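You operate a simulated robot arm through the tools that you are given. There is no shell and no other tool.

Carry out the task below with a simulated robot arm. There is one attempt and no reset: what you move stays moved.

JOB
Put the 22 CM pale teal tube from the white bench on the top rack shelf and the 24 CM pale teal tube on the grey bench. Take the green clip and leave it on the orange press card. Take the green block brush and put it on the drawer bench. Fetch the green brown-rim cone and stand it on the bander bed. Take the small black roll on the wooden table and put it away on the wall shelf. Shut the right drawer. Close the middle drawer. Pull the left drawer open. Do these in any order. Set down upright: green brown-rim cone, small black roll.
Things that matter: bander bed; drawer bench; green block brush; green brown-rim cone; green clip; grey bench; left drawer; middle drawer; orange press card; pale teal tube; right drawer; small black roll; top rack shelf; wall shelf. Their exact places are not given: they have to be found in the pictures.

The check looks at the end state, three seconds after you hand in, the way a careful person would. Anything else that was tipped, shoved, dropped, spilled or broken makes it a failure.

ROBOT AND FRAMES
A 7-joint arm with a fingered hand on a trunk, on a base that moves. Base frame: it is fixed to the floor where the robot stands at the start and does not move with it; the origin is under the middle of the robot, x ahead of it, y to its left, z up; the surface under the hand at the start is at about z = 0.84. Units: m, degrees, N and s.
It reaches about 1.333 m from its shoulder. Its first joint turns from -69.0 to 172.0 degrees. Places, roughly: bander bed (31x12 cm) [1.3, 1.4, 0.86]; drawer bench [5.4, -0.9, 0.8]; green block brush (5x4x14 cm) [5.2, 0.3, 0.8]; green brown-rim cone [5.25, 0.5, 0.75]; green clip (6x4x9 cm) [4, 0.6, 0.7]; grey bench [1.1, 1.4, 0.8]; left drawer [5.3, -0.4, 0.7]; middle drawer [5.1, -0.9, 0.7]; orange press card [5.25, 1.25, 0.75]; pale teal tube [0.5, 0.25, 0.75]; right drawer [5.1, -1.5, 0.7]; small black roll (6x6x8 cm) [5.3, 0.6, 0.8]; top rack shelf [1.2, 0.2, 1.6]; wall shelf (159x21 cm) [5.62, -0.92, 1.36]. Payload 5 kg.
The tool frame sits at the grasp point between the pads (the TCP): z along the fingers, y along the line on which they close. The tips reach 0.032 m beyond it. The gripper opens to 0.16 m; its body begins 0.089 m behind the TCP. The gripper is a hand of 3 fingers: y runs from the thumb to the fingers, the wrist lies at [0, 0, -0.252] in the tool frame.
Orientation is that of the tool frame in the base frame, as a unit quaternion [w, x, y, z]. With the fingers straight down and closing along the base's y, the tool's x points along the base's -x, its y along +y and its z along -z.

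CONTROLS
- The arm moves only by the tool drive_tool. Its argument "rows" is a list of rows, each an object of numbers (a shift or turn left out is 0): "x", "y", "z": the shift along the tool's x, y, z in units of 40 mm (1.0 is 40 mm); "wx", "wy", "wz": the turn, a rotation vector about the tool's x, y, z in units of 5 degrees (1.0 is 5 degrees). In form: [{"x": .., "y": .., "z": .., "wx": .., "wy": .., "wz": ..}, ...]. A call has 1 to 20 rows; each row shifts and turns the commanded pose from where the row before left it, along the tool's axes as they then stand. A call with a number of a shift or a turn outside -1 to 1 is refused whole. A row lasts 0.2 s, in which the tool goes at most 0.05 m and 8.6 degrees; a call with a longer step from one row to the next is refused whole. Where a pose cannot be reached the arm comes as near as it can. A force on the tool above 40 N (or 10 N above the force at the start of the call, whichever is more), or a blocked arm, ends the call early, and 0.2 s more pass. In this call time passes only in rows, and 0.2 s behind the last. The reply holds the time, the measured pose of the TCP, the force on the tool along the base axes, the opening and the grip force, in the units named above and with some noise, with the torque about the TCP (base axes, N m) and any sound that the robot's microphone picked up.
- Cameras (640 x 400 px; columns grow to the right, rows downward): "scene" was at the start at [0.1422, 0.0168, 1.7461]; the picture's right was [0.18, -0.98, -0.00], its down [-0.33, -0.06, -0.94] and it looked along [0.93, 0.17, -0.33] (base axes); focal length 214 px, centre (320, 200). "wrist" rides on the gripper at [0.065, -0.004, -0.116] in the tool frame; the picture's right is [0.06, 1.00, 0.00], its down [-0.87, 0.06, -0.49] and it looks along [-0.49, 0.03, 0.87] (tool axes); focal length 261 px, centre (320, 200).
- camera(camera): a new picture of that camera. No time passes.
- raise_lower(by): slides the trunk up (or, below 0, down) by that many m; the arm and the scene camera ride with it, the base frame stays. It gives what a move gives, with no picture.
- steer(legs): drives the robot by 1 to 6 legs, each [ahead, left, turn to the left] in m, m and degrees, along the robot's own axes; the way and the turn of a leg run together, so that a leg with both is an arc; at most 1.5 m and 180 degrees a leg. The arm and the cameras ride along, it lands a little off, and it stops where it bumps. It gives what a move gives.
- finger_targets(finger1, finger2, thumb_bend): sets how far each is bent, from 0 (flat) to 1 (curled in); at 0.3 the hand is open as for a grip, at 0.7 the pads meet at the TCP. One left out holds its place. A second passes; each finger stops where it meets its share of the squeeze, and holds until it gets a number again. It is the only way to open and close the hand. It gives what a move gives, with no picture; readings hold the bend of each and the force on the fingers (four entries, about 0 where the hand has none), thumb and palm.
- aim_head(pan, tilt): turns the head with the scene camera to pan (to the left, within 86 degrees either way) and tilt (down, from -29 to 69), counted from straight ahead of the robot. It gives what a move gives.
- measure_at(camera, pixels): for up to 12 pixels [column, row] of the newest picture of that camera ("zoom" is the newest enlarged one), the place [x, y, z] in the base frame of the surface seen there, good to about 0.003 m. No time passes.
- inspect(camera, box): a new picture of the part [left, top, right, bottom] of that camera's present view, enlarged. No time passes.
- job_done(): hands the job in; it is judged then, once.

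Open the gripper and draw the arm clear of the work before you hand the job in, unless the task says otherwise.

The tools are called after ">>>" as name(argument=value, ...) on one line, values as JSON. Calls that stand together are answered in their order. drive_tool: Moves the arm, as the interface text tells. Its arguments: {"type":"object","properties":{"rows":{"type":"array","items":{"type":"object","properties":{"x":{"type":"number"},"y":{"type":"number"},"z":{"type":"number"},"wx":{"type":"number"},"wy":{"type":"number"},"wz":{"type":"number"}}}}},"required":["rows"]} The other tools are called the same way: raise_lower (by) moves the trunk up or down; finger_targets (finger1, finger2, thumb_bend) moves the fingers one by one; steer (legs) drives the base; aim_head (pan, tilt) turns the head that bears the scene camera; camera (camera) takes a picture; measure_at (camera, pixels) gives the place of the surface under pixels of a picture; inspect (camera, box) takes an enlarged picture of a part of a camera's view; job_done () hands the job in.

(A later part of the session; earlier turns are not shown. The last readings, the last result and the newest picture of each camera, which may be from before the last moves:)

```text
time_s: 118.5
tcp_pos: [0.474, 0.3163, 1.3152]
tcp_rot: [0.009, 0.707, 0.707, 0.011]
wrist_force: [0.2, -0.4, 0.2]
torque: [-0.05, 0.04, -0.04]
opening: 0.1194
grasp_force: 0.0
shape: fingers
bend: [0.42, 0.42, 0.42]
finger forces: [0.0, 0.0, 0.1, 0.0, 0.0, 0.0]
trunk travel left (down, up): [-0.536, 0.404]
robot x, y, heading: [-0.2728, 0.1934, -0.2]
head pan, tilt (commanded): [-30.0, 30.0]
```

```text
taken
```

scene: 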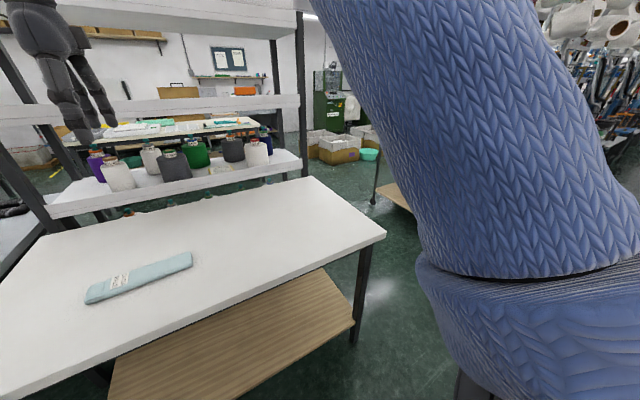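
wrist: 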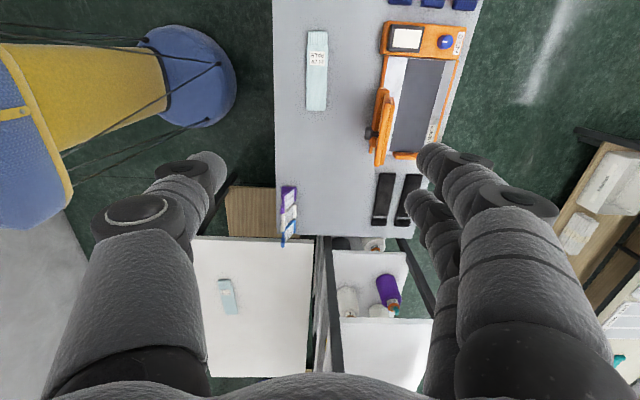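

I measure the aisle edges: bench corner (385,233), its leg (355,330), trolley wheel (372,203), baskets.

>>> measure_at(camera="scene", pixels=[[385, 233], [315, 180], [355, 335], [372, 203], [385, 185], [338, 160], [368, 155], [405, 205], [308, 130], [410, 240], [420, 200], [312, 140]])

>>> steer(legs=[[0, -1.0, 0]])

>>> aim_head(pan=0, tilt=30)

>>> camera(camera="scene")

```text
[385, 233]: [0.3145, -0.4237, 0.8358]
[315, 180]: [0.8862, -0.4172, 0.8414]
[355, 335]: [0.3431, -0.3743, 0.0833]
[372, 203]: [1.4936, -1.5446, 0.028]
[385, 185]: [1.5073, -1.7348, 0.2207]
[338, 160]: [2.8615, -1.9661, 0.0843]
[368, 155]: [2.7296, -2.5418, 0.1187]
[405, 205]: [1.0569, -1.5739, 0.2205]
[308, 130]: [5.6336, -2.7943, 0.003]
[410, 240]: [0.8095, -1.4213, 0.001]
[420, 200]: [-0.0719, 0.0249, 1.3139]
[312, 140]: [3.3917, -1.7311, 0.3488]
```

```text
time_s: 123.6
tcp_pos: [0.4733, -0.6856, 1.3147]
tcp_rot: [0.009, 0.708, 0.706, 0.01]
wrist_force: [0.2, 0.0, 0.0]
torque: [0.03, -0.03, -0.02]
opening: 0.1195
grasp_force: 0.0
shape: fingers
bend: [0.42, 0.42, 0.42]
finger forces: [0.1, 0.0, 0.0, 0.0, 0.0, 0.1]
trunk travel left (down, up): [-0.536, 0.404]
robot x, y, heading: [-0.2706, -0.8074, -0.1]
head pan, tilt (commanded): [-30.0, 30.0]
```

```text
time_s: 124.6
tcp_pos: [0.4745, -0.6848, 1.315]
tcp_rot: [0.009, 0.708, 0.706, 0.01]
wrist_force: [0.5, -0.1, -0.4]
torque: [0.03, -0.03, 0.01]
opening: 0.1197
grasp_force: 0.1
shape: fingers
bend: [0.42, 0.42, 0.42]
finger forces: [0.0, 0.0, 0.0, 0.0, 0.0, 0.0]
trunk travel left (down, up): [-0.536, 0.404]
robot x, y, heading: [-0.2756, -0.8075, 0.3]
head pan, tilt (commanded): [0.0, 30.0]
```

```text
taken
```

scene: 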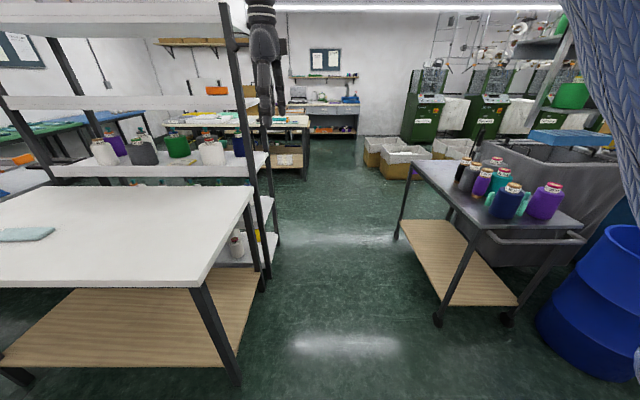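

The aisle is clear. I check where the arm's elbow is relative to the trolley's load before driving through.

>>> measure_at(camera="scene", pixels=[[590, 20], [600, 80], [620, 150], [630, 200], [495, 160], [545, 205], [510, 200], [560, 140], [440, 180], [400, 235], [265, 270], [380, 150]])

>>> aim_head(pan=-40, tilt=-20)

>>> camera(camera="scene")

```text
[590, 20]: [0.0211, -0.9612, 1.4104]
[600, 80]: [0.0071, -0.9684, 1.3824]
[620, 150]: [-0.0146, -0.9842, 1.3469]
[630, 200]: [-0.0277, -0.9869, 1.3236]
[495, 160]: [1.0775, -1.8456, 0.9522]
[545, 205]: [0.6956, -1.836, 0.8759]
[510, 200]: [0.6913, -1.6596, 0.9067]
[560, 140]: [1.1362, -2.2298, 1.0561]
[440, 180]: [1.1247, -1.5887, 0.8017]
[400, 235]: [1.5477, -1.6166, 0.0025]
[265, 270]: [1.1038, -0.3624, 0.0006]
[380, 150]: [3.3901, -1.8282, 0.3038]
```

```text
time_s: 125.8
tcp_pos: [0.475, -0.6853, 1.3146]
tcp_rot: [0.009, 0.708, 0.706, 0.011]
wrist_force: [0.7, -0.7, 0.2]
torque: [-0.01, -0.04, -0.01]
opening: 0.1195
grasp_force: 0.1
shape: fingers
bend: [0.42, 0.42, 0.42]
finger forces: [0.0, 0.0, 0.0, 0.0, 0.1, 0.0]
trunk travel left (down, up): [-0.536, 0.404]
robot x, y, heading: [-0.2734, -0.8115, 0.0]
head pan, tilt (commanded): [-40.0, -20.0]
```

```text
taken
```

scene: 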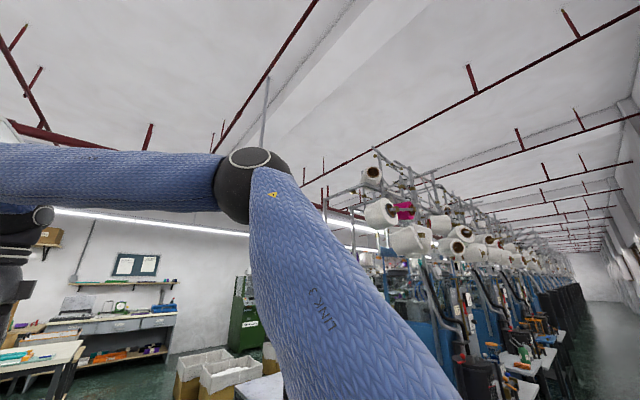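

>>> measure_at(camera="scene", pixels=[[250, 165], [250, 200], [280, 160], [150, 160], [20, 200], [330, 250], [120, 220], [230, 235], [345, 240]])

```text
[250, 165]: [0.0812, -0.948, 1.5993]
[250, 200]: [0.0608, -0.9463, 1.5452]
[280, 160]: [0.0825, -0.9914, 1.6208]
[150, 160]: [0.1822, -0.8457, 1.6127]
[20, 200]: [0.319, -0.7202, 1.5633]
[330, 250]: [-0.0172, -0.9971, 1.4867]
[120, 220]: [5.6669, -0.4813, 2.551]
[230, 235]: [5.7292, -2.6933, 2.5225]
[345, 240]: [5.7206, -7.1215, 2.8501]
```

The arm is compact (elbow about 0.35 m ahead at z≈1.6). I drive ahead through the aisle to x≈2.2.

>>> steer(legs=[[1.25, -0.12, 0], [1.25, 0, 0]])

>>> aim_head(pan=20, tilt=25)

>>> camera(camera="scene")

```text
time_s: 138.0
tcp_pos: [2.971, -0.7575, 1.3145]
tcp_rot: [0.008, 0.699, 0.715, 0.01]
wrist_force: [-0.5, -0.2, 0.1]
torque: [0.02, 0.01, 0.0]
opening: 0.1197
grasp_force: 0.0
shape: fingers
bend: [0.42, 0.42, 0.42]
finger forces: [0.1, 0.1, 0.0, 0.0, 0.1, 0.1]
trunk travel left (down, up): [-0.536, 0.404]
robot x, y, heading: [2.2266, -0.9012, 1.4]
head pan, tilt (commanded): [-40.0, -20.0]
```

```text
time_s: 139.3
tcp_pos: [2.9707, -0.7569, 1.3156]
tcp_rot: [0.009, 0.698, 0.716, 0.01]
wrist_force: [0.2, -0.5, -1.0]
torque: [-0.03, -0.02, -0.02]
opening: 0.1196
grasp_force: 0.1
shape: fingers
bend: [0.42, 0.42, 0.42]
finger forces: [0.0, 0.0, 0.0, 0.0, 0.1, 0.0]
trunk travel left (down, up): [-0.536, 0.404]
robot x, y, heading: [2.2258, -0.902, 1.4]
head pan, tilt (commanded): [20.0, 25.0]
```

```text
taken
```

scene: 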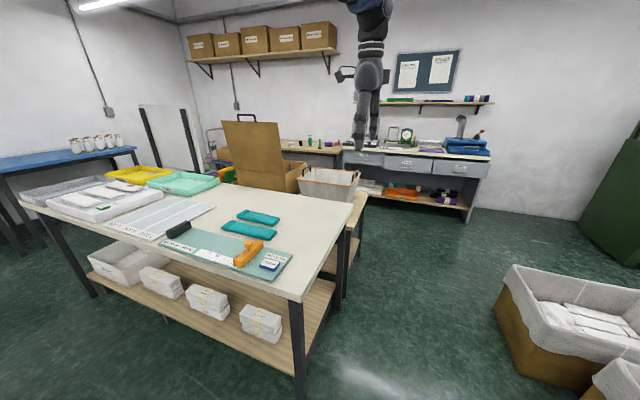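

I see the drawer bench with wall shelf at the far wall, and the tray table at left. I measure key points.

>>> measure_at(camera="scene", pixels=[[300, 300], [352, 205], [365, 195], [405, 160], [370, 158], [445, 168], [440, 103], [485, 155], [505, 265], [310, 140], [355, 240], [340, 295]])

>>> inspect(camera="scene", box=[200, 80, 520, 240])

```text
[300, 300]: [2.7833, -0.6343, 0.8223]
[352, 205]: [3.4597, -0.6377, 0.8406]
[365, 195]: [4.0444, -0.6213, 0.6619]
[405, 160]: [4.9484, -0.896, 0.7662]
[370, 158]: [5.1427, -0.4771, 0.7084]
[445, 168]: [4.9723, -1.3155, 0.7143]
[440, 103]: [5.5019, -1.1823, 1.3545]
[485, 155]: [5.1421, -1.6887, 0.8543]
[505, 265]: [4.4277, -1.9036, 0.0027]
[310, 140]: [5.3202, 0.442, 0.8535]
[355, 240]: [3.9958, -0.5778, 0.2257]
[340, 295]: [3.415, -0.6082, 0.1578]
```

```text
2.00 times, centred on (360, 160) of scene
```

zoom: 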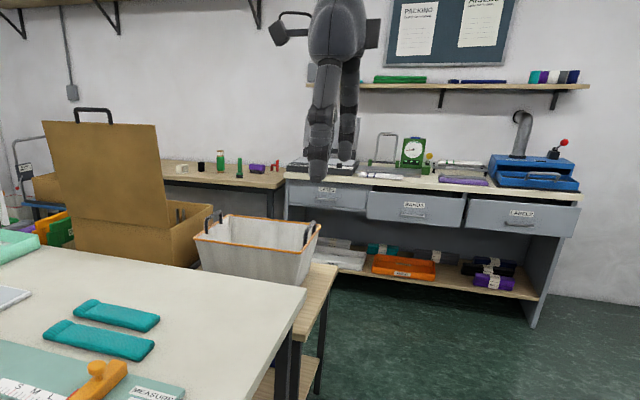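

I drive on along y≈-1.17 to x≈3.7, between the tray table (y>-0.64) and baskets (y<-1.7).

>>> steer(legs=[[0.3, -0.28, -1.4], [1.2, 0, 0]])

>>> aim_head(pan=0, tilt=20)

>>> camera(camera="scene")

>>> aim_head(pan=50, tilt=25)

>>> camera(camera="scene")

```text
time_s: 147.6
tcp_pos: [4.4937, -1.0534, 1.3154]
tcp_rot: [0.009, 0.707, 0.707, 0.011]
wrist_force: [-0.8, -0.6, -0.9]
torque: [-0.02, 0.03, 0.01]
opening: 0.1195
grasp_force: 0.1
shape: fingers
bend: [0.42, 0.42, 0.42]
finger forces: [0.1, 0.1, 0.1, 0.1, 0.0, 0.0]
trunk travel left (down, up): [-0.536, 0.404]
robot x, y, heading: [3.7417, -1.1791, 0.3]
head pan, tilt (commanded): [20.0, 25.0]
```

```text
time_s: 148.4
tcp_pos: [4.4913, -1.0532, 1.3136]
tcp_rot: [0.009, 0.706, 0.708, 0.011]
wrist_force: [-0.8, -0.7, -0.4]
torque: [0.04, -0.02, -0.03]
opening: 0.1196
grasp_force: 0.1
shape: fingers
bend: [0.42, 0.42, 0.42]
finger forces: [0.1, 0.1, 0.0, 0.1, 0.0, 0.0]
trunk travel left (down, up): [-0.536, 0.404]
robot x, y, heading: [3.7429, -1.1775, 0.2]
head pan, tilt (commanded): [0.0, 20.0]
```

```text
taken
```

scene: 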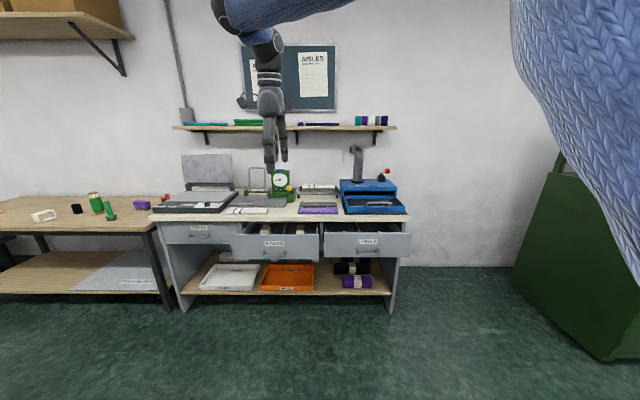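

```text
time_s: 149.6
tcp_pos: [4.4919, -1.0531, 1.3143]
tcp_rot: [0.01, 0.706, 0.708, 0.01]
wrist_force: [1.0, -0.4, -0.2]
torque: [0.02, 0.02, -0.01]
opening: 0.1197
grasp_force: 0.0
shape: fingers
bend: [0.42, 0.42, 0.42]
finger forces: [0.1, 0.0, 0.0, 0.1, 0.0, 0.0]
trunk travel left (down, up): [-0.536, 0.404]
robot x, y, heading: [3.7432, -1.1807, 0.4]
head pan, tilt (commanded): [50.0, 25.0]
```

```text
taken
```

scene: 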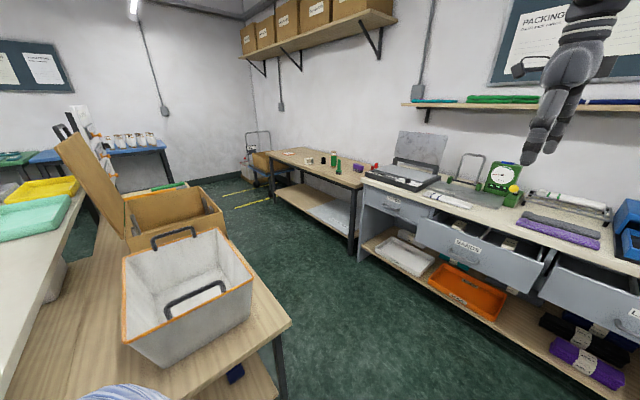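

The wooden table with small items is visible at (330,160). I enlarge it.

>>> inspect(camera="scene", box=[260, 130, 400, 210])

>>> measure_at(camera="zoom", pixels=[[220, 120], [282, 135], [330, 130], [365, 170], [435, 165], [510, 170], [130, 95], [300, 160], [460, 240], [140, 75], [400, 200]])

```text
4.57 times, centred on (330, 170) of scene
```

zoom: 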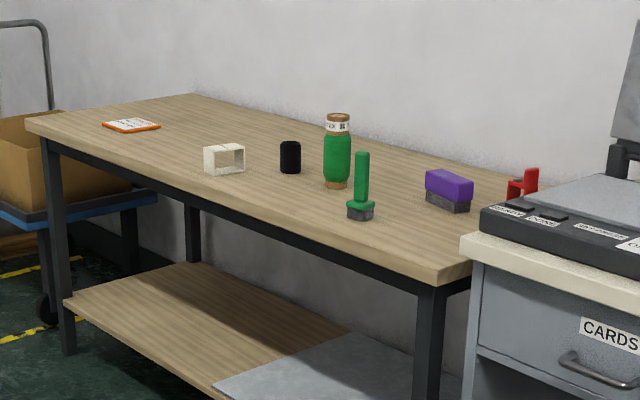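

```text
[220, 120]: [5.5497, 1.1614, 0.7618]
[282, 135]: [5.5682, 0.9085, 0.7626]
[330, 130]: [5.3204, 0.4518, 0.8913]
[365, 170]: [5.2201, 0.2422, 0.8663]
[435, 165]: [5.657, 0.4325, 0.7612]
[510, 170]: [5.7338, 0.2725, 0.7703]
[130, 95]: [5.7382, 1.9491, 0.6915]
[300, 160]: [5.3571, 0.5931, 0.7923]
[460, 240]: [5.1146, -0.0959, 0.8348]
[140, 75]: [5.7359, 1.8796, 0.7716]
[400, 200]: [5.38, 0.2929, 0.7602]
```

I see the small items: card (130,125), white frame, black roll (290,157), cone (337,150), brush (360,190), purple brush, red item. Now I enlarge the drawer bench.

>>> aim_head(pan=5, tilt=25)

>>> inspect(camera="scene", box=[150, 90, 470, 290])

>>> inspect(camera="scene", box=[170, 160, 330, 260])

```text
time_s: 150.7
tcp_pos: [4.4921, -1.0537, 1.3145]
tcp_rot: [0.009, 0.706, 0.708, 0.011]
wrist_force: [0.6, 0.3, -0.2]
torque: [0.0, 0.01, 0.0]
opening: 0.1194
grasp_force: 0.1
shape: fingers
bend: [0.42, 0.42, 0.42]
finger forces: [0.1, 0.1, 0.1, 0.0, 0.0, 0.1]
trunk travel left (down, up): [-0.536, 0.404]
robot x, y, heading: [3.7437, -1.1808, 0.2]
head pan, tilt (commanded): [5.0, 25.0]
```

```text
2.00 times, centred on (310, 190) of scene
```

zoom: 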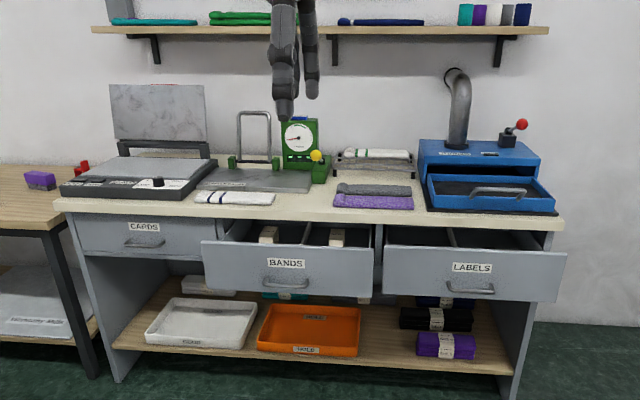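

```text
4.00 times, centred on (250, 210) of scene
```

zoom: 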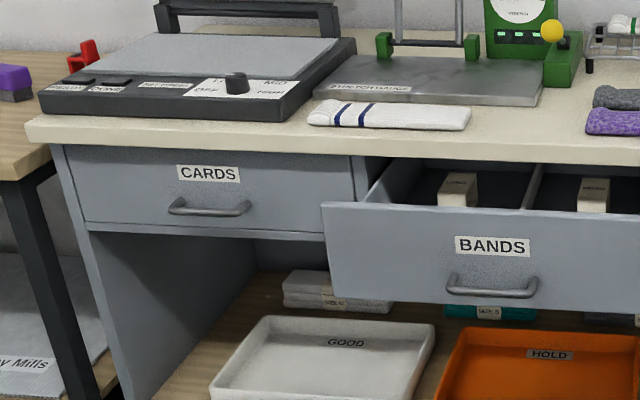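

I measure the drawer faces and handles in this zoom.

>>> measure_at(camera="zoom", pixels=[[172, 207], [210, 214], [247, 209], [130, 190], [300, 210], [210, 225], [455, 285], [495, 293], [535, 290], [400, 260], [600, 265], [250, 140]])

>>> inspect(camera="scene", box=[310, 180, 470, 280])

>>> measure_at(camera="zoom", pixels=[[150, 170], [150, 205], [250, 195], [280, 150], [320, 170], [450, 150], [400, 120], [250, 220], [220, 165], [370, 100]])

```text
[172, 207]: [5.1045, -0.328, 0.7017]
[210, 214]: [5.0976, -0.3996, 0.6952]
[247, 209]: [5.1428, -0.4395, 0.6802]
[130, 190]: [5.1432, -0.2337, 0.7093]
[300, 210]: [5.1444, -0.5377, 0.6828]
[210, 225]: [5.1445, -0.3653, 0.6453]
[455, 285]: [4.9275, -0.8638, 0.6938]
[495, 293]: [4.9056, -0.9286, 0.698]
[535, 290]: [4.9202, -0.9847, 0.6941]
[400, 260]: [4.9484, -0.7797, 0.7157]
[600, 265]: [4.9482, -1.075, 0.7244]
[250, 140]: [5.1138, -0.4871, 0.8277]
```

```text
4.00 times, centred on (390, 230) of scene
```

zoom: 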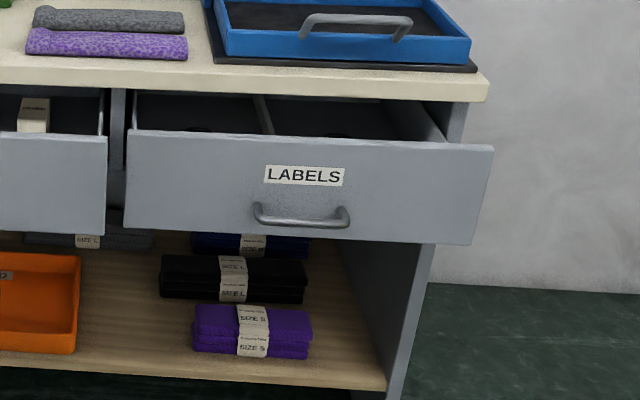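

```text
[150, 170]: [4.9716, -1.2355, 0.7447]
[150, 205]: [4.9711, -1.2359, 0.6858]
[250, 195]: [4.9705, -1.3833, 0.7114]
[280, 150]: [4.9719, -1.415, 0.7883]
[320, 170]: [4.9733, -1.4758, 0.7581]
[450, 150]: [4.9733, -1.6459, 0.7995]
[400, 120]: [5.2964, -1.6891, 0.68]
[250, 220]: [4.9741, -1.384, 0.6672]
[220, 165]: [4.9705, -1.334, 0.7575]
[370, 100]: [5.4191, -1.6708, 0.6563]
```

Drawer faces: left x≈5.144 (closed), middle x≈4.948, right x≈4.972; handles at z≈0.697. I turn the hand to point forward (+x) while moving ahead and close it for pushing.

>>> drive_tool(rows=[{"y": 0.4, "z": 0.0, "wx": -1}, {"y": 0.398, "z": 0.035, "wx": -1}, {"y": 0.394, "z": 0.069, "wx": -1}, {"y": 0.386, "z": 0.104, "wx": -1}, {"y": 0.376, "z": 0.137, "wx": -1}, {"y": 0.363, "z": 0.169, "wx": -1}, {"y": 0.346, "z": 0.2, "wx": -1}, {"y": 0.328, "z": 0.229, "wx": -1}, {"y": 0.306, "z": 0.257, "wx": -1}, {"y": 0.283, "z": 0.283, "wx": -1}, {"y": 0.257, "z": 0.306, "wx": -1}, {"y": 0.229, "z": 0.328, "wx": -1}, {"y": 0.2, "z": 0.346, "wx": -1}, {"y": 0.169, "z": 0.363, "wx": -1}, {"y": 0.137, "z": 0.376, "wx": -1}, {"y": 0.104, "z": 0.386, "wx": -1}, {"y": 0.069, "z": 0.394, "wx": -1}, {"y": 0.035, "z": 0.398, "wx": -0.8}])

>>> finger_targets(finger1=0.72, finger2=0.72, thumb_bend=0.72)

>>> camera(camera="scene")

>>> camera(camera="wrist")

```text
time_s: 154.5
tcp_pos: [4.7823, -1.0531, 1.3219]
tcp_rot: [0.502, 0.498, 0.497, 0.504]
wrist_force: [-1.1, -1.0, 0.0]
torque: [0.0, 0.02, -0.01]
opening: 0.1197
grasp_force: 0.0
shape: fingers
bend: [0.42, 0.42, 0.42]
finger forces: [0.1, 0.0, 0.0, 0.1, 0.0, 0.0]
trunk travel left (down, up): [-0.536, 0.404]
robot x, y, heading: [3.7409, -1.1817, 0.2]
head pan, tilt (commanded): [5.0, 25.0]
```

```text
time_s: 155.5
tcp_pos: [4.7812, -1.0542, 1.3231]
tcp_rot: [0.502, 0.497, 0.498, 0.504]
wrist_force: [-0.7, -0.1, 0.7]
torque: [0.01, 0.02, -0.03]
opening: 0.0067
grasp_force: 0.0
shape: fingers
bend: [0.72, 0.72, 0.72]
finger forces: [0.0, 0.1, 0.1, 0.0, 0.0, 0.0]
trunk travel left (down, up): [-0.536, 0.404]
robot x, y, heading: [3.7419, -1.1796, 0.2]
head pan, tilt (commanded): [5.0, 25.0]
```

```text
taken
```

scene: 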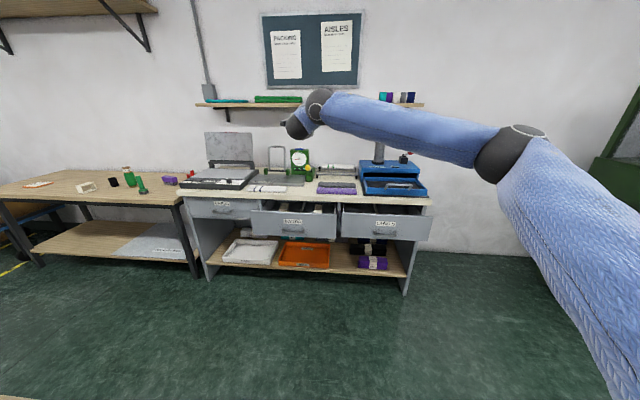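

```text
taken
```

wrist: 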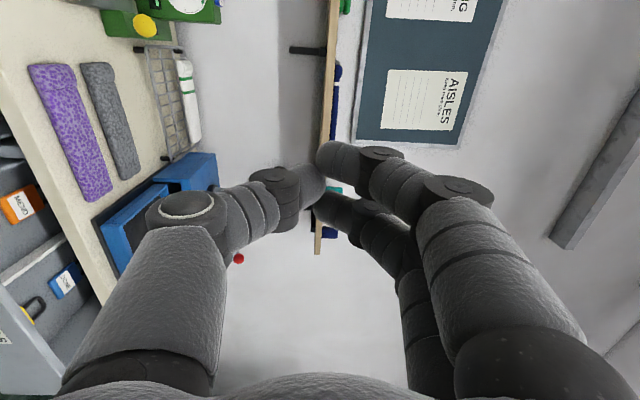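

Hand points forward. I move to y=-0.93 in front of the middle drawer and lower to z≈0.75.

>>> drive_tool(rows=[{"x": 0.8, "z": 0.45}, {"x": 0.8, "z": 0.45}, {"x": 0.8, "z": 0.45}, {"x": 0.7, "z": 0.4}, {"y": -1}, {"y": -1}, {"y": -1}, {"y": -1}, {"y": -1}, {"y": -1}, {"y": -1}, {"y": -1}, {"y": -1}, {"y": -1}])

>>> camera(camera="scene")

```text
time_s: 158.5
tcp_pos: [4.8516, -0.926, 0.9252]
tcp_rot: [0.501, 0.498, 0.497, 0.503]
wrist_force: [0.0, -0.5, 0.4]
torque: [-0.02, 0.03, 0.0]
opening: 0.0063
grasp_force: 0.1
shape: fingers
bend: [0.72, 0.72, 0.72]
finger forces: [0.1, 0.0, 0.0, 0.0, 0.0, 0.0]
trunk travel left (down, up): [-0.536, 0.404]
robot x, y, heading: [3.7452, -1.1802, 0.2]
head pan, tilt (commanded): [5.0, 25.0]
```

```text
taken
```

scene: 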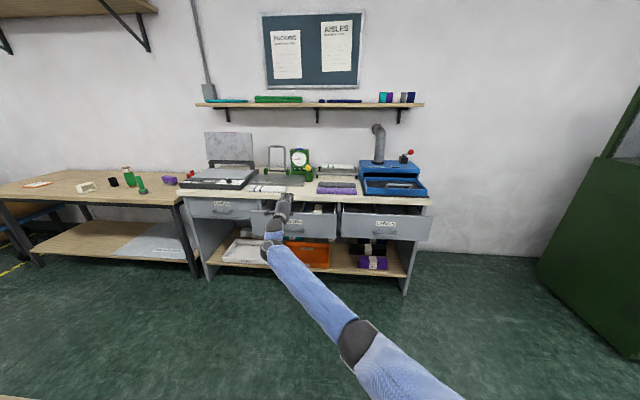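

I lower to z≈0.75 and then approach the face.

>>> drive_tool(rows=[{"y": -1}, {"y": -1}, {"y": -1}, {"y": -1}, {"y": -0.35}])

>>> inspect(camera="scene", box=[180, 150, 440, 310])

>>> camera(camera="wrist")

```text
time_s: 159.9
tcp_pos: [4.8856, -1.0372, 0.7154]
tcp_rot: [0.541, 0.491, 0.5, 0.465]
wrist_force: [0.2, 0.8, -1.5]
torque: [-0.04, 0.03, 0.02]
opening: 0.0065
grasp_force: 0.2
shape: fingers
bend: [0.72, 0.72, 0.72]
finger forces: [0.0, 0.0, 0.0, 0.0, 0.0, 0.0]
trunk travel left (down, up): [-0.536, 0.404]
robot x, y, heading: [3.7414, -1.1797, 0.1]
head pan, tilt (commanded): [5.0, 25.0]
stopped in row 5: the arm was blocked; the commanded pose is now the measured one
```

```text
2.46 times, centred on (310, 230) of scene
```

zoom: 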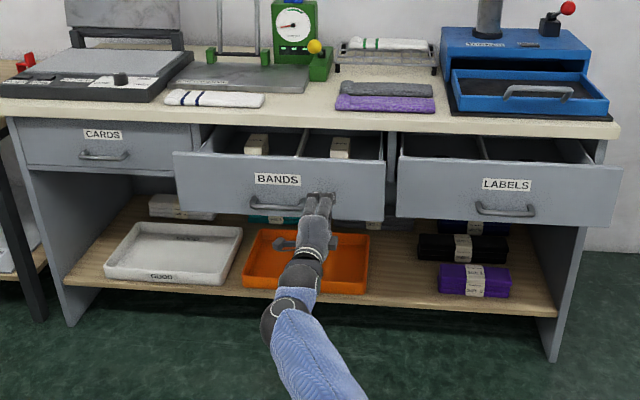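

```text
taken
```

wrist: 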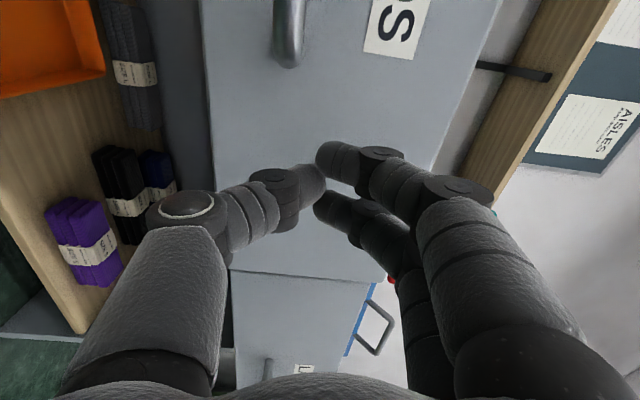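

The arm got blocked by its own configuration near shoulder height (no force on the tool). I raise the hand and lower the trunk instead, so the wrist works above the shoulder.

>>> drive_tool(rows=[{"y": 1, "z": -0.3}, {"y": 1, "z": -0.3}, {"y": 1}, {"y": 1}, {"y": 1}, {"y": 1}, {"y": 1}, {"y": 1}, {"y": 1}, {"y": 1}])

>>> inspect(camera="scene", box=[180, 120, 440, 280])

```text
time_s: 162.3
tcp_pos: [4.8705, -1.0326, 1.1101]
tcp_rot: [0.554, 0.49, 0.497, 0.453]
wrist_force: [-0.1, -1.4, -0.1]
torque: [0.01, -0.01, -0.02]
opening: 0.0064
grasp_force: 0.1
shape: fingers
bend: [0.72, 0.72, 0.72]
finger forces: [0.1, 0.0, 0.0, 0.0, 0.0, 0.1]
trunk travel left (down, up): [-0.536, 0.404]
robot x, y, heading: [3.7432, -1.1788, 0.1]
head pan, tilt (commanded): [5.0, 25.0]
stopped in row 10: the arm was blocked; the commanded pose is now the measured one
```

```text
2.46 times, centred on (310, 200) of scene
```

zoom: 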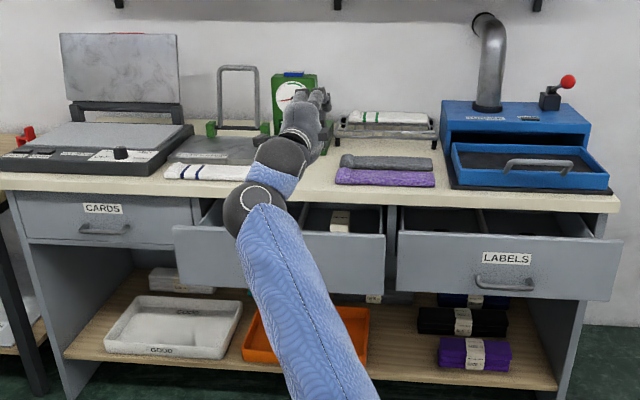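

I look at the arm's configuration.

>>> aim_head(pan=-15, tilt=45)

>>> camera(camera="scene")

```text
time_s: 163.2
tcp_pos: [4.8702, -1.0311, 1.1088]
tcp_rot: [0.554, 0.49, 0.498, 0.452]
wrist_force: [-0.5, -0.2, 1.0]
torque: [-0.02, -0.01, 0.01]
opening: 0.0066
grasp_force: 0.0
shape: fingers
bend: [0.72, 0.72, 0.72]
finger forces: [0.0, 0.0, 0.0, 0.0, 0.0, 0.0]
trunk travel left (down, up): [-0.536, 0.404]
robot x, y, heading: [3.7446, -1.1832, 0.1]
head pan, tilt (commanded): [-15.0, 45.0]
```

```text
taken
```

scene: 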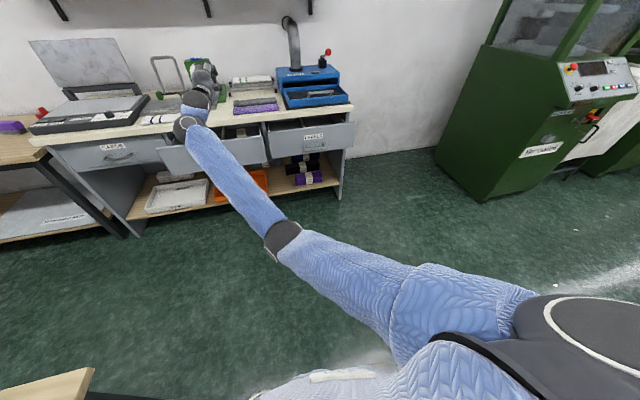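

The shoulder is visible at (580,340) and the elbow at (283,240). I measure them to understand the kinematics.

>>> measure_at(camera="scene", pixels=[[580, 320], [560, 310], [600, 350], [490, 300], [400, 280], [283, 235], [230, 180], [188, 128], [440, 330], [350, 265]])

```text
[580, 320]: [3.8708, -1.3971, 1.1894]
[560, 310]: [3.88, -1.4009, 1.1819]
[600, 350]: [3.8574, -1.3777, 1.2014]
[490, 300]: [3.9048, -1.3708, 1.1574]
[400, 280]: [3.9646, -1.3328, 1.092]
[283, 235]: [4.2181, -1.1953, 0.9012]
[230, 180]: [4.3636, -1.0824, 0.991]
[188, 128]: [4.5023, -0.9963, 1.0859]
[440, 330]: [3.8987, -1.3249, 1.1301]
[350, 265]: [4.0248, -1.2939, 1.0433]
```

The shoulder is at about (0.12,-0.20) from the robot axis, z≈1.15 now. I retreat the hand a bit and restore its orientation.

>>> drive_tool(rows=[{"z": -0.5}, {"z": -0.5, "wx": 0.1, "wy": 0.5, "wz": 0.6}, {"z": -0.5, "wx": 0.1, "wy": 0.5, "wz": 0.6}])

>>> camera(camera="scene")

```text
time_s: 164.2
tcp_pos: [4.8289, -1.0745, 1.1751]
tcp_rot: [0.542, 0.484, 0.475, 0.496]
wrist_force: [0.4, 0.0, 0.7]
torque: [0.0, 0.02, 0.04]
opening: 0.0065
grasp_force: 0.0
shape: fingers
bend: [0.72, 0.72, 0.72]
finger forces: [0.0, 0.1, 0.0, 0.0, 0.1, 0.0]
trunk travel left (down, up): [-0.536, 0.404]
robot x, y, heading: [3.745, -1.18, 0.2]
head pan, tilt (commanded): [-15.0, 45.0]
stopped in row 3: the arm was blocked; the commanded pose is now the measured one
```

```text
taken
```

scene: 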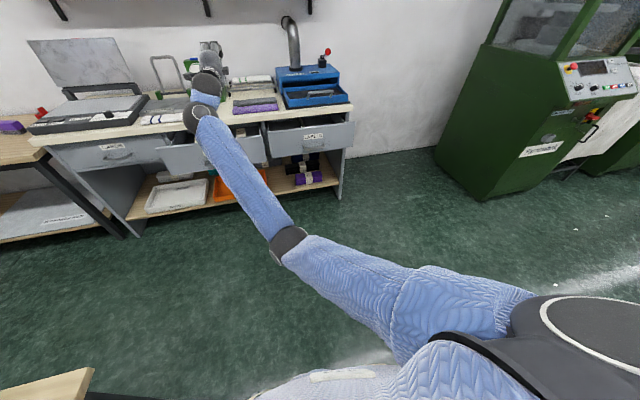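

It seems limited when the hand is low relative to the shoulder; at z≈1.32 the posture was good. I go back up there and restore the orientation, then use the trunk to go down.

>>> drive_tool(rows=[{"y": 1}, {"y": 1}, {"y": 1}, {"y": 0.6}])

>>> camera(camera="scene")

```text
time_s: 165.2
tcp_pos: [4.816, -1.0638, 1.3204]
tcp_rot: [0.538, 0.485, 0.476, 0.498]
wrist_force: [-0.1, 0.4, 0.4]
torque: [0.02, 0.01, -0.01]
opening: 0.0068
grasp_force: 0.1
shape: fingers
bend: [0.72, 0.72, 0.72]
finger forces: [0.1, 0.0, 0.0, 0.0, 0.1, 0.1]
trunk travel left (down, up): [-0.536, 0.404]
robot x, y, heading: [3.744, -1.1773, 0.4]
head pan, tilt (commanded): [-15.0, 45.0]
```

```text
taken
```

scene: 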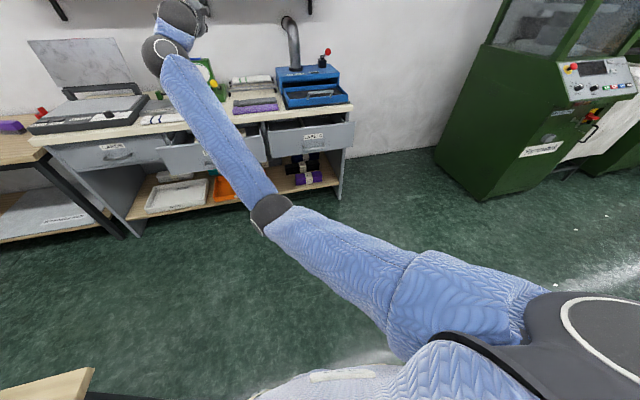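

I tilt the hand back to 45° forward-down, which should suit the arm better and also works for pushing and for hooking the handle.

>>> drive_tool(rows=[{"wx": 1, "wy": 0.5, "wz": 0.35}, {"wx": 1}, {"wx": 1}, {"wx": 1}, {"wx": 1}, {"wx": 1}, {"wx": 1}, {"wx": 1}, {"wx": 1}, {"wx": 0.8}])

>>> camera(camera="scene")

```text
time_s: 167.3
tcp_pos: [4.8144, -1.0652, 1.3181]
tcp_rot: [0.273, 0.654, 0.65, 0.272]
wrist_force: [-0.4, -0.6, -0.8]
torque: [-0.03, -0.04, 0.0]
opening: 0.0065
grasp_force: 0.1
shape: fingers
bend: [0.72, 0.72, 0.72]
finger forces: [0.1, 0.1, 0.0, 0.0, 0.0, 0.0]
trunk travel left (down, up): [-0.536, 0.404]
robot x, y, heading: [3.7422, -1.1784, 0.0]
head pan, tilt (commanded): [-15.0, 45.0]
```

```text
taken
```

scene: 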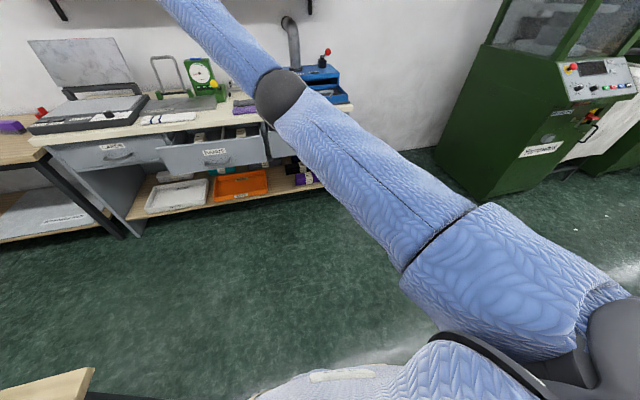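

The posture is good now (45°). I shift to y≈-0.93, then lower the trunk 0.4 m, keeping in front of the drawers (tip x≈4.84).

>>> drive_tool(rows=[{"x": 0.85}, {"x": 0.85}, {"x": 0.85}, {"x": 0.85}])

>>> raise_lower(by=-0.4)

>>> aim_head(pan=5, tilt=25)

>>> camera(camera="scene")

```text
time_s: 168.3
tcp_pos: [4.8192, -0.929, 1.3166]
tcp_rot: [0.274, 0.654, 0.65, 0.272]
wrist_force: [0.4, 0.1, 0.0]
torque: [0.01, 0.03, 0.01]
opening: 0.0066
grasp_force: 0.1
shape: fingers
bend: [0.72, 0.72, 0.72]
finger forces: [0.1, 0.0, 0.1, 0.1, 0.0, 0.0]
trunk travel left (down, up): [-0.536, 0.404]
robot x, y, heading: [3.7439, -1.1807, 0.4]
head pan, tilt (commanded): [-15.0, 45.0]
```

```text
time_s: 172.2
tcp_pos: [4.8175, -0.9291, 0.916]
tcp_rot: [0.275, 0.654, 0.65, 0.272]
wrist_force: [-0.2, -0.9, 0.4]
torque: [-0.03, 0.0, 0.0]
opening: 0.0067
grasp_force: 0.1
shape: fingers
bend: [0.72, 0.72, 0.72]
finger forces: [0.0, 0.0, 0.0, 0.0, 0.0, 0.0]
trunk travel left (down, up): [-0.136, 0.804]
robot x, y, heading: [3.7456, -1.1774, 0.1]
head pan, tilt (commanded): [-15.0, 45.0]
```

```text
time_s: 173.0
tcp_pos: [4.8185, -0.9271, 0.9167]
tcp_rot: [0.274, 0.655, 0.65, 0.271]
wrist_force: [0.2, -0.2, -0.3]
torque: [0.03, 0.0, -0.01]
opening: 0.0066
grasp_force: 0.0
shape: fingers
bend: [0.72, 0.72, 0.72]
finger forces: [0.0, 0.1, 0.0, 0.1, 0.0, 0.1]
trunk travel left (down, up): [-0.136, 0.804]
robot x, y, heading: [3.7459, -1.1789, 0.1]
head pan, tilt (commanded): [5.0, 25.0]
```

```text
taken
```

scene: 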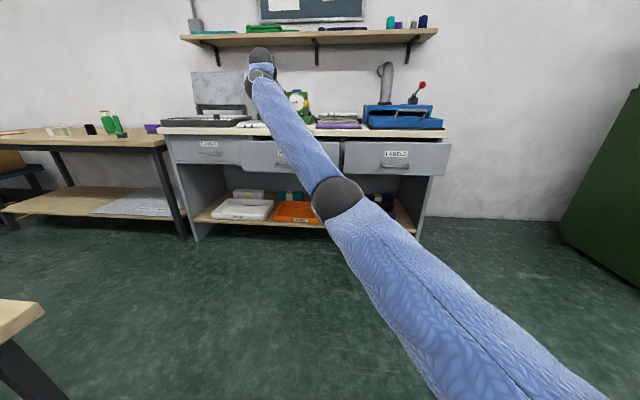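

I move the hand back and down along its own y axis to about (4.66, -0.93, 0.76).

>>> drive_tool(rows=[{"y": -1}, {"y": -1}, {"y": -1}, {"y": -1}, {"y": -0.8}])

>>> camera(camera="scene")

```text
time_s: 174.2
tcp_pos: [4.681, -0.9264, 0.78]
tcp_rot: [0.275, 0.654, 0.65, 0.272]
wrist_force: [-0.5, 0.4, 0.3]
torque: [0.0, -0.03, 0.02]
opening: 0.0065
grasp_force: 0.0
shape: fingers
bend: [0.72, 0.72, 0.72]
finger forces: [0.0, 0.1, 0.0, 0.0, 0.0, 0.1]
trunk travel left (down, up): [-0.136, 0.804]
robot x, y, heading: [3.746, -1.1823, 0.4]
head pan, tilt (commanded): [5.0, 25.0]
```

```text
taken
```

scene: 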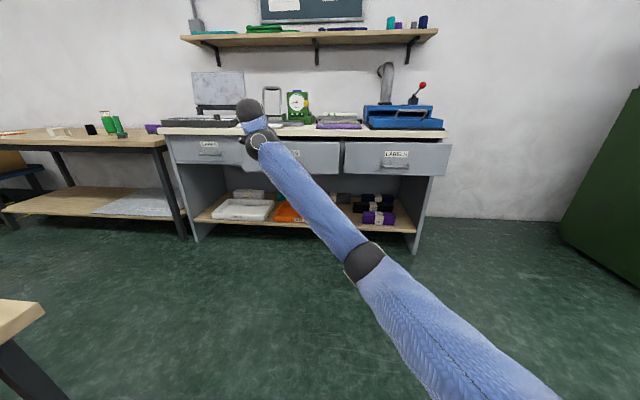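

Good posture. I drive the base ahead 0.19 m so the tips come near the face, then push with the arm.

>>> steer(legs=[[0.19, 0, 0]])

>>> inspect(camera="scene", box=[160, 90, 480, 290])

>>> camera(camera="wrist")

```text
time_s: 175.8
tcp_pos: [4.8717, -0.9271, 0.7803]
tcp_rot: [0.274, 0.655, 0.65, 0.272]
wrist_force: [0.4, 0.0, 0.1]
torque: [0.01, 0.02, -0.01]
opening: 0.0064
grasp_force: 0.0
shape: fingers
bend: [0.72, 0.72, 0.72]
finger forces: [0.0, 0.0, 0.0, 0.0, 0.1, 0.0]
trunk travel left (down, up): [-0.136, 0.804]
robot x, y, heading: [3.9379, -1.18, -0.0]
head pan, tilt (commanded): [5.0, 25.0]
```

```text
2.00 times, centred on (320, 190) of scene
```

zoom: 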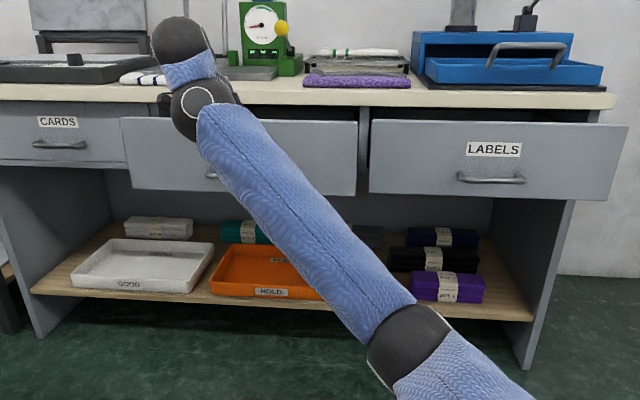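

```text
taken
```

wrist: 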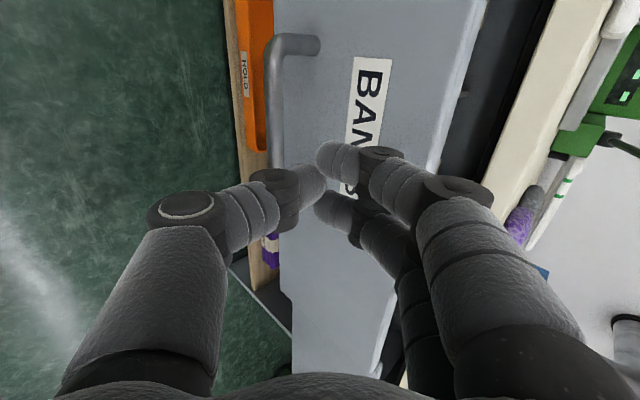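

Fingertips are before the face (label "BANDS"). I push forward 18 cm in steady steps first.

>>> drive_tool(rows=[{"y": 0.35, "z": 0.35}, {"y": 0.35, "z": 0.35}, {"y": 0.35, "z": 0.35}, {"y": 0.35, "z": 0.35}, {"y": 0.35, "z": 0.35}, {"y": 0.35, "z": 0.35}, {"y": 0.35, "z": 0.35}, {"y": 0.35, "z": 0.35}, {"y": 0.35, "z": 0.35}])

>>> camera(camera="wrist")

>>> inspect(camera="scene", box=[160, 90, 480, 290])

```text
time_s: 177.8
tcp_pos: [5.0504, -0.9284, 0.78]
tcp_rot: [0.275, 0.654, 0.65, 0.272]
wrist_force: [0.3, -0.4, 0.3]
torque: [0.01, 0.04, 0.03]
opening: 0.0065
grasp_force: 0.1
shape: fingers
bend: [0.72, 0.72, 0.72]
finger forces: [0.0, 0.1, 0.0, 0.0, 0.1, 0.1]
trunk travel left (down, up): [-0.136, 0.804]
robot x, y, heading: [3.9338, -1.1801, -0.0]
head pan, tilt (commanded): [5.0, 25.0]
```

```text
taken
```

wrist: 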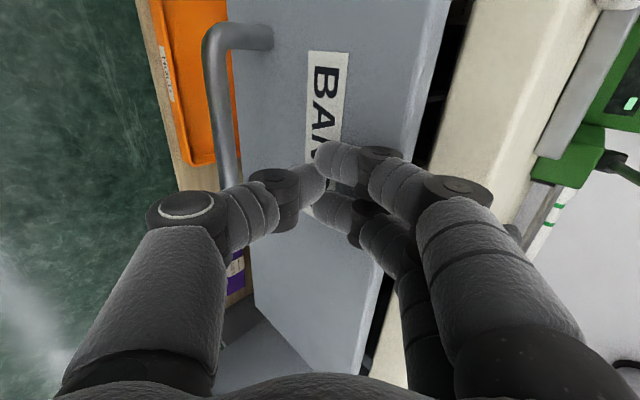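

```text
2.00 times, centred on (320, 190) of scene
```

zoom: 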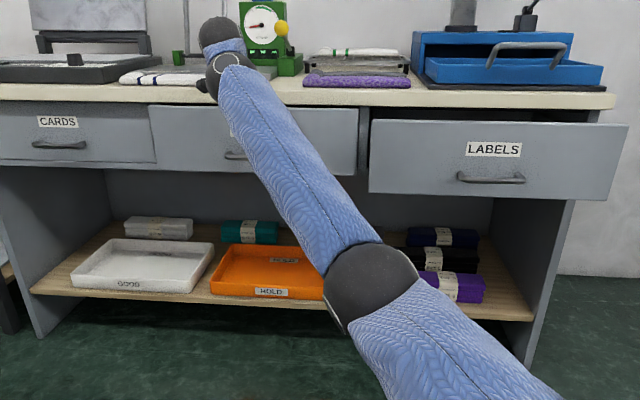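

The drawer moves (about 6.5 cm remain). I check the clearance between the knuckles and the bench-top edge.

>>> measure_at(camera="wrist", pixels=[[455, 185], [400, 165], [485, 195], [375, 160], [330, 160], [440, 150], [450, 120], [510, 80], [300, 280], [390, 230], [490, 260], [400, 90]])

```text
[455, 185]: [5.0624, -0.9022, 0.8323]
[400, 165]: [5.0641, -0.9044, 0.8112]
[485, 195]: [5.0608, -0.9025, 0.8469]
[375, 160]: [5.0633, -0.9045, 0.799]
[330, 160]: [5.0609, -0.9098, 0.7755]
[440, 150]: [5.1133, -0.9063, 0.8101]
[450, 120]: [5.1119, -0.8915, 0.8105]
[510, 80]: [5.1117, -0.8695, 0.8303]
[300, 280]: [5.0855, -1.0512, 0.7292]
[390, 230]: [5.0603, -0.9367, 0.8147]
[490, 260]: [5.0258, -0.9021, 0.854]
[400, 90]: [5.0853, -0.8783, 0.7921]
```

The fingers stand upright in this pose and would meet the bench edge (x≈5.112) before the drawer is shut. I back off, lower to z≈0.70 and push on the handle bar instead (it stands 4.5 cm out), which stays clear of the edge.

>>> drive_tool(rows=[{"y": -0.6, "z": -0.6}, {"y": -0.6, "z": -0.6}, {"y": -0.6, "z": -0.6}, {"y": -0.6, "z": 0.6}, {"y": -0.6, "z": 0.6}, {"y": -0.2, "z": 0.2}])

>>> camera(camera="wrist")

>>> measure_at(camera="wrist", pixels=[[330, 160], [400, 165], [340, 50], [400, 90]])

```text
time_s: 179.2
tcp_pos: [4.9485, -0.9283, 0.7004]
tcp_rot: [0.275, 0.654, 0.65, 0.272]
wrist_force: [-0.2, 0.3, -1.1]
torque: [-0.01, 0.01, 0.0]
opening: 0.0064
grasp_force: 0.0
shape: fingers
bend: [0.72, 0.72, 0.72]
finger forces: [0.0, 0.0, 0.0, 0.0, 0.1, 0.0]
trunk travel left (down, up): [-0.136, 0.804]
robot x, y, heading: [3.9327, -1.179, 0.1]
head pan, tilt (commanded): [5.0, 25.0]
```

```text
taken
```

wrist: 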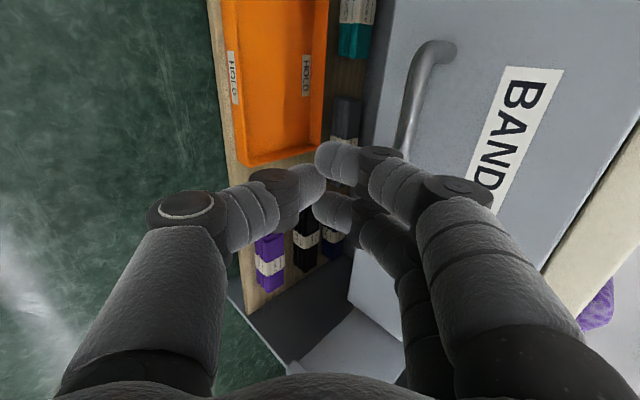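

```text
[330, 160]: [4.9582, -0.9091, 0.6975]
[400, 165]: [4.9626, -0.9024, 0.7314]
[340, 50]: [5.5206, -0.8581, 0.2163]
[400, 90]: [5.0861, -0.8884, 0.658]
```

The tip is at z≈0.69, the bar at z≈0.697; I lower another 2 cm so that the bar meets the fingers' flat front, then push.

>>> drive_tool(rows=[{"y": -0.35, "z": 0.35}, {"y": 0.35, "z": 0.35}, {"y": 0.35, "z": 0.35}, {"y": 0.35, "z": 0.35}, {"y": 0.35, "z": 0.35}])

>>> camera(camera="wrist")

```text
time_s: 180.4
tcp_pos: [5.0269, -0.9271, 0.6796]
tcp_rot: [0.274, 0.655, 0.65, 0.272]
wrist_force: [0.0, -0.4, 0.0]
torque: [0.0, 0.02, -0.01]
opening: 0.0062
grasp_force: 0.1
shape: fingers
bend: [0.72, 0.72, 0.72]
finger forces: [0.0, 0.0, 0.0, 0.0, 0.0, 0.0]
trunk travel left (down, up): [-0.136, 0.804]
robot x, y, heading: [3.9334, -1.1836, 0.1]
head pan, tilt (commanded): [5.0, 25.0]
```

```text
taken
```

wrist: 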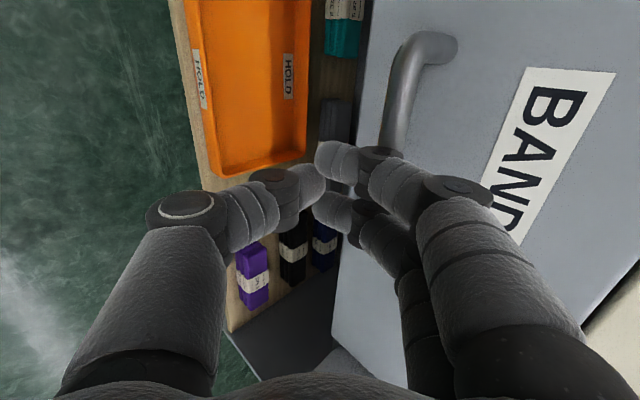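

Contact with the bar seems established. I push on in 10 mm steps until it stops.

>>> drive_tool(rows=[{"y": 0.18, "z": 0.18}, {"y": 0.18, "z": 0.18}, {"y": 0.18, "z": 0.18}, {"y": 0.18, "z": 0.18}])

>>> camera(camera="wrist")

>>> measure_at(camera="wrist", pixels=[[460, 100], [520, 300], [400, 300], [330, 160], [400, 165], [620, 280], [410, 100], [450, 180]])

```text
time_s: 181.4
tcp_pos: [5.0675, -0.9278, 0.6852]
tcp_rot: [0.275, 0.655, 0.65, 0.272]
wrist_force: [-12.0, -1.5, 4.5]
torque: [-0.01, -0.27, -0.05]
opening: 0.0051
grasp_force: 6.3
shape: fingers
bend: [0.72, 0.72, 0.72]
finger forces: [6.2, 7.3, 0.0, 0.0, 0.0, 0.0]
trunk travel left (down, up): [-0.136, 0.804]
robot x, y, heading: [3.9311, -1.1804, 0.2]
head pan, tilt (commanded): [5.0, 25.0]
```

```text
taken
```

wrist: 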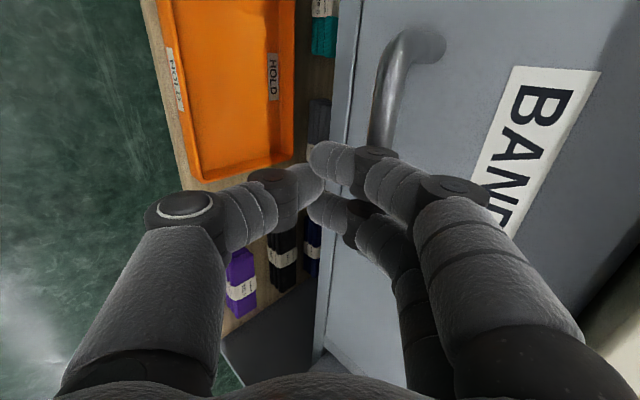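

```text
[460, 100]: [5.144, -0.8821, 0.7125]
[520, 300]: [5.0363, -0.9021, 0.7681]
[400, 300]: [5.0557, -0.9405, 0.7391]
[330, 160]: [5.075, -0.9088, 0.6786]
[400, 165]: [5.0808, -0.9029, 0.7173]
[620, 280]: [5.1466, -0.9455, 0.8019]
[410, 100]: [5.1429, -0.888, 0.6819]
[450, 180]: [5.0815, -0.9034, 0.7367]
```

The middle drawer is shut (face at x=5.144, like the left one). I back off and prepare for the right drawer.

>>> drive_tool(rows=[{"y": -0.4, "z": -0.4}, {"y": -0.6, "z": -0.6}, {"y": -0.6, "z": -0.6}, {"y": -0.6, "z": -0.6}, {"y": -0.6, "z": -0.6}])

>>> steer(legs=[[-0.1, -0.1, 0]])

>>> inspect(camera="scene", box=[160, 90, 480, 290])

```text
time_s: 182.6
tcp_pos: [4.9127, -0.9303, 0.6808]
tcp_rot: [0.274, 0.655, 0.65, 0.271]
wrist_force: [0.0, 0.0, -1.0]
torque: [-0.01, -0.01, -0.05]
opening: 0.006
grasp_force: 0.0
shape: fingers
bend: [0.72, 0.72, 0.72]
finger forces: [0.0, 0.1, 0.1, 0.1, 0.0, 0.0]
trunk travel left (down, up): [-0.136, 0.804]
robot x, y, heading: [3.936, -1.1787, 0.1]
head pan, tilt (commanded): [5.0, 25.0]
```

```text
time_s: 183.9
tcp_pos: [4.8121, -1.0311, 0.6797]
tcp_rot: [0.274, 0.655, 0.65, 0.272]
wrist_force: [0.6, 0.3, -0.5]
torque: [-0.03, 0.01, -0.01]
opening: 0.0061
grasp_force: 0.0
shape: fingers
bend: [0.72, 0.72, 0.72]
finger forces: [0.0, 0.0, 0.0, 0.0, 0.1, 0.1]
trunk travel left (down, up): [-0.136, 0.804]
robot x, y, heading: [3.8333, -1.2814, 0.1]
head pan, tilt (commanded): [5.0, 25.0]
```

```text
2.00 times, centred on (320, 190) of scene
```

zoom: 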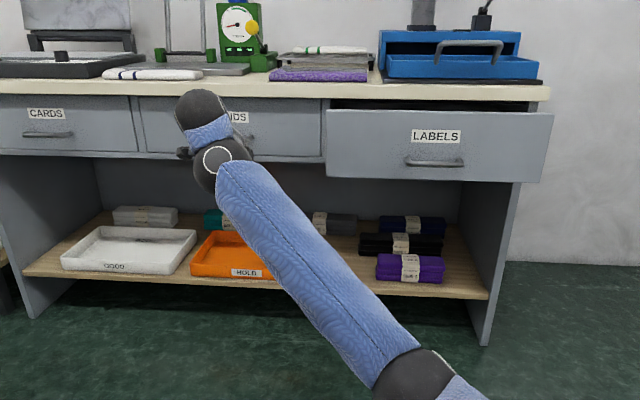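

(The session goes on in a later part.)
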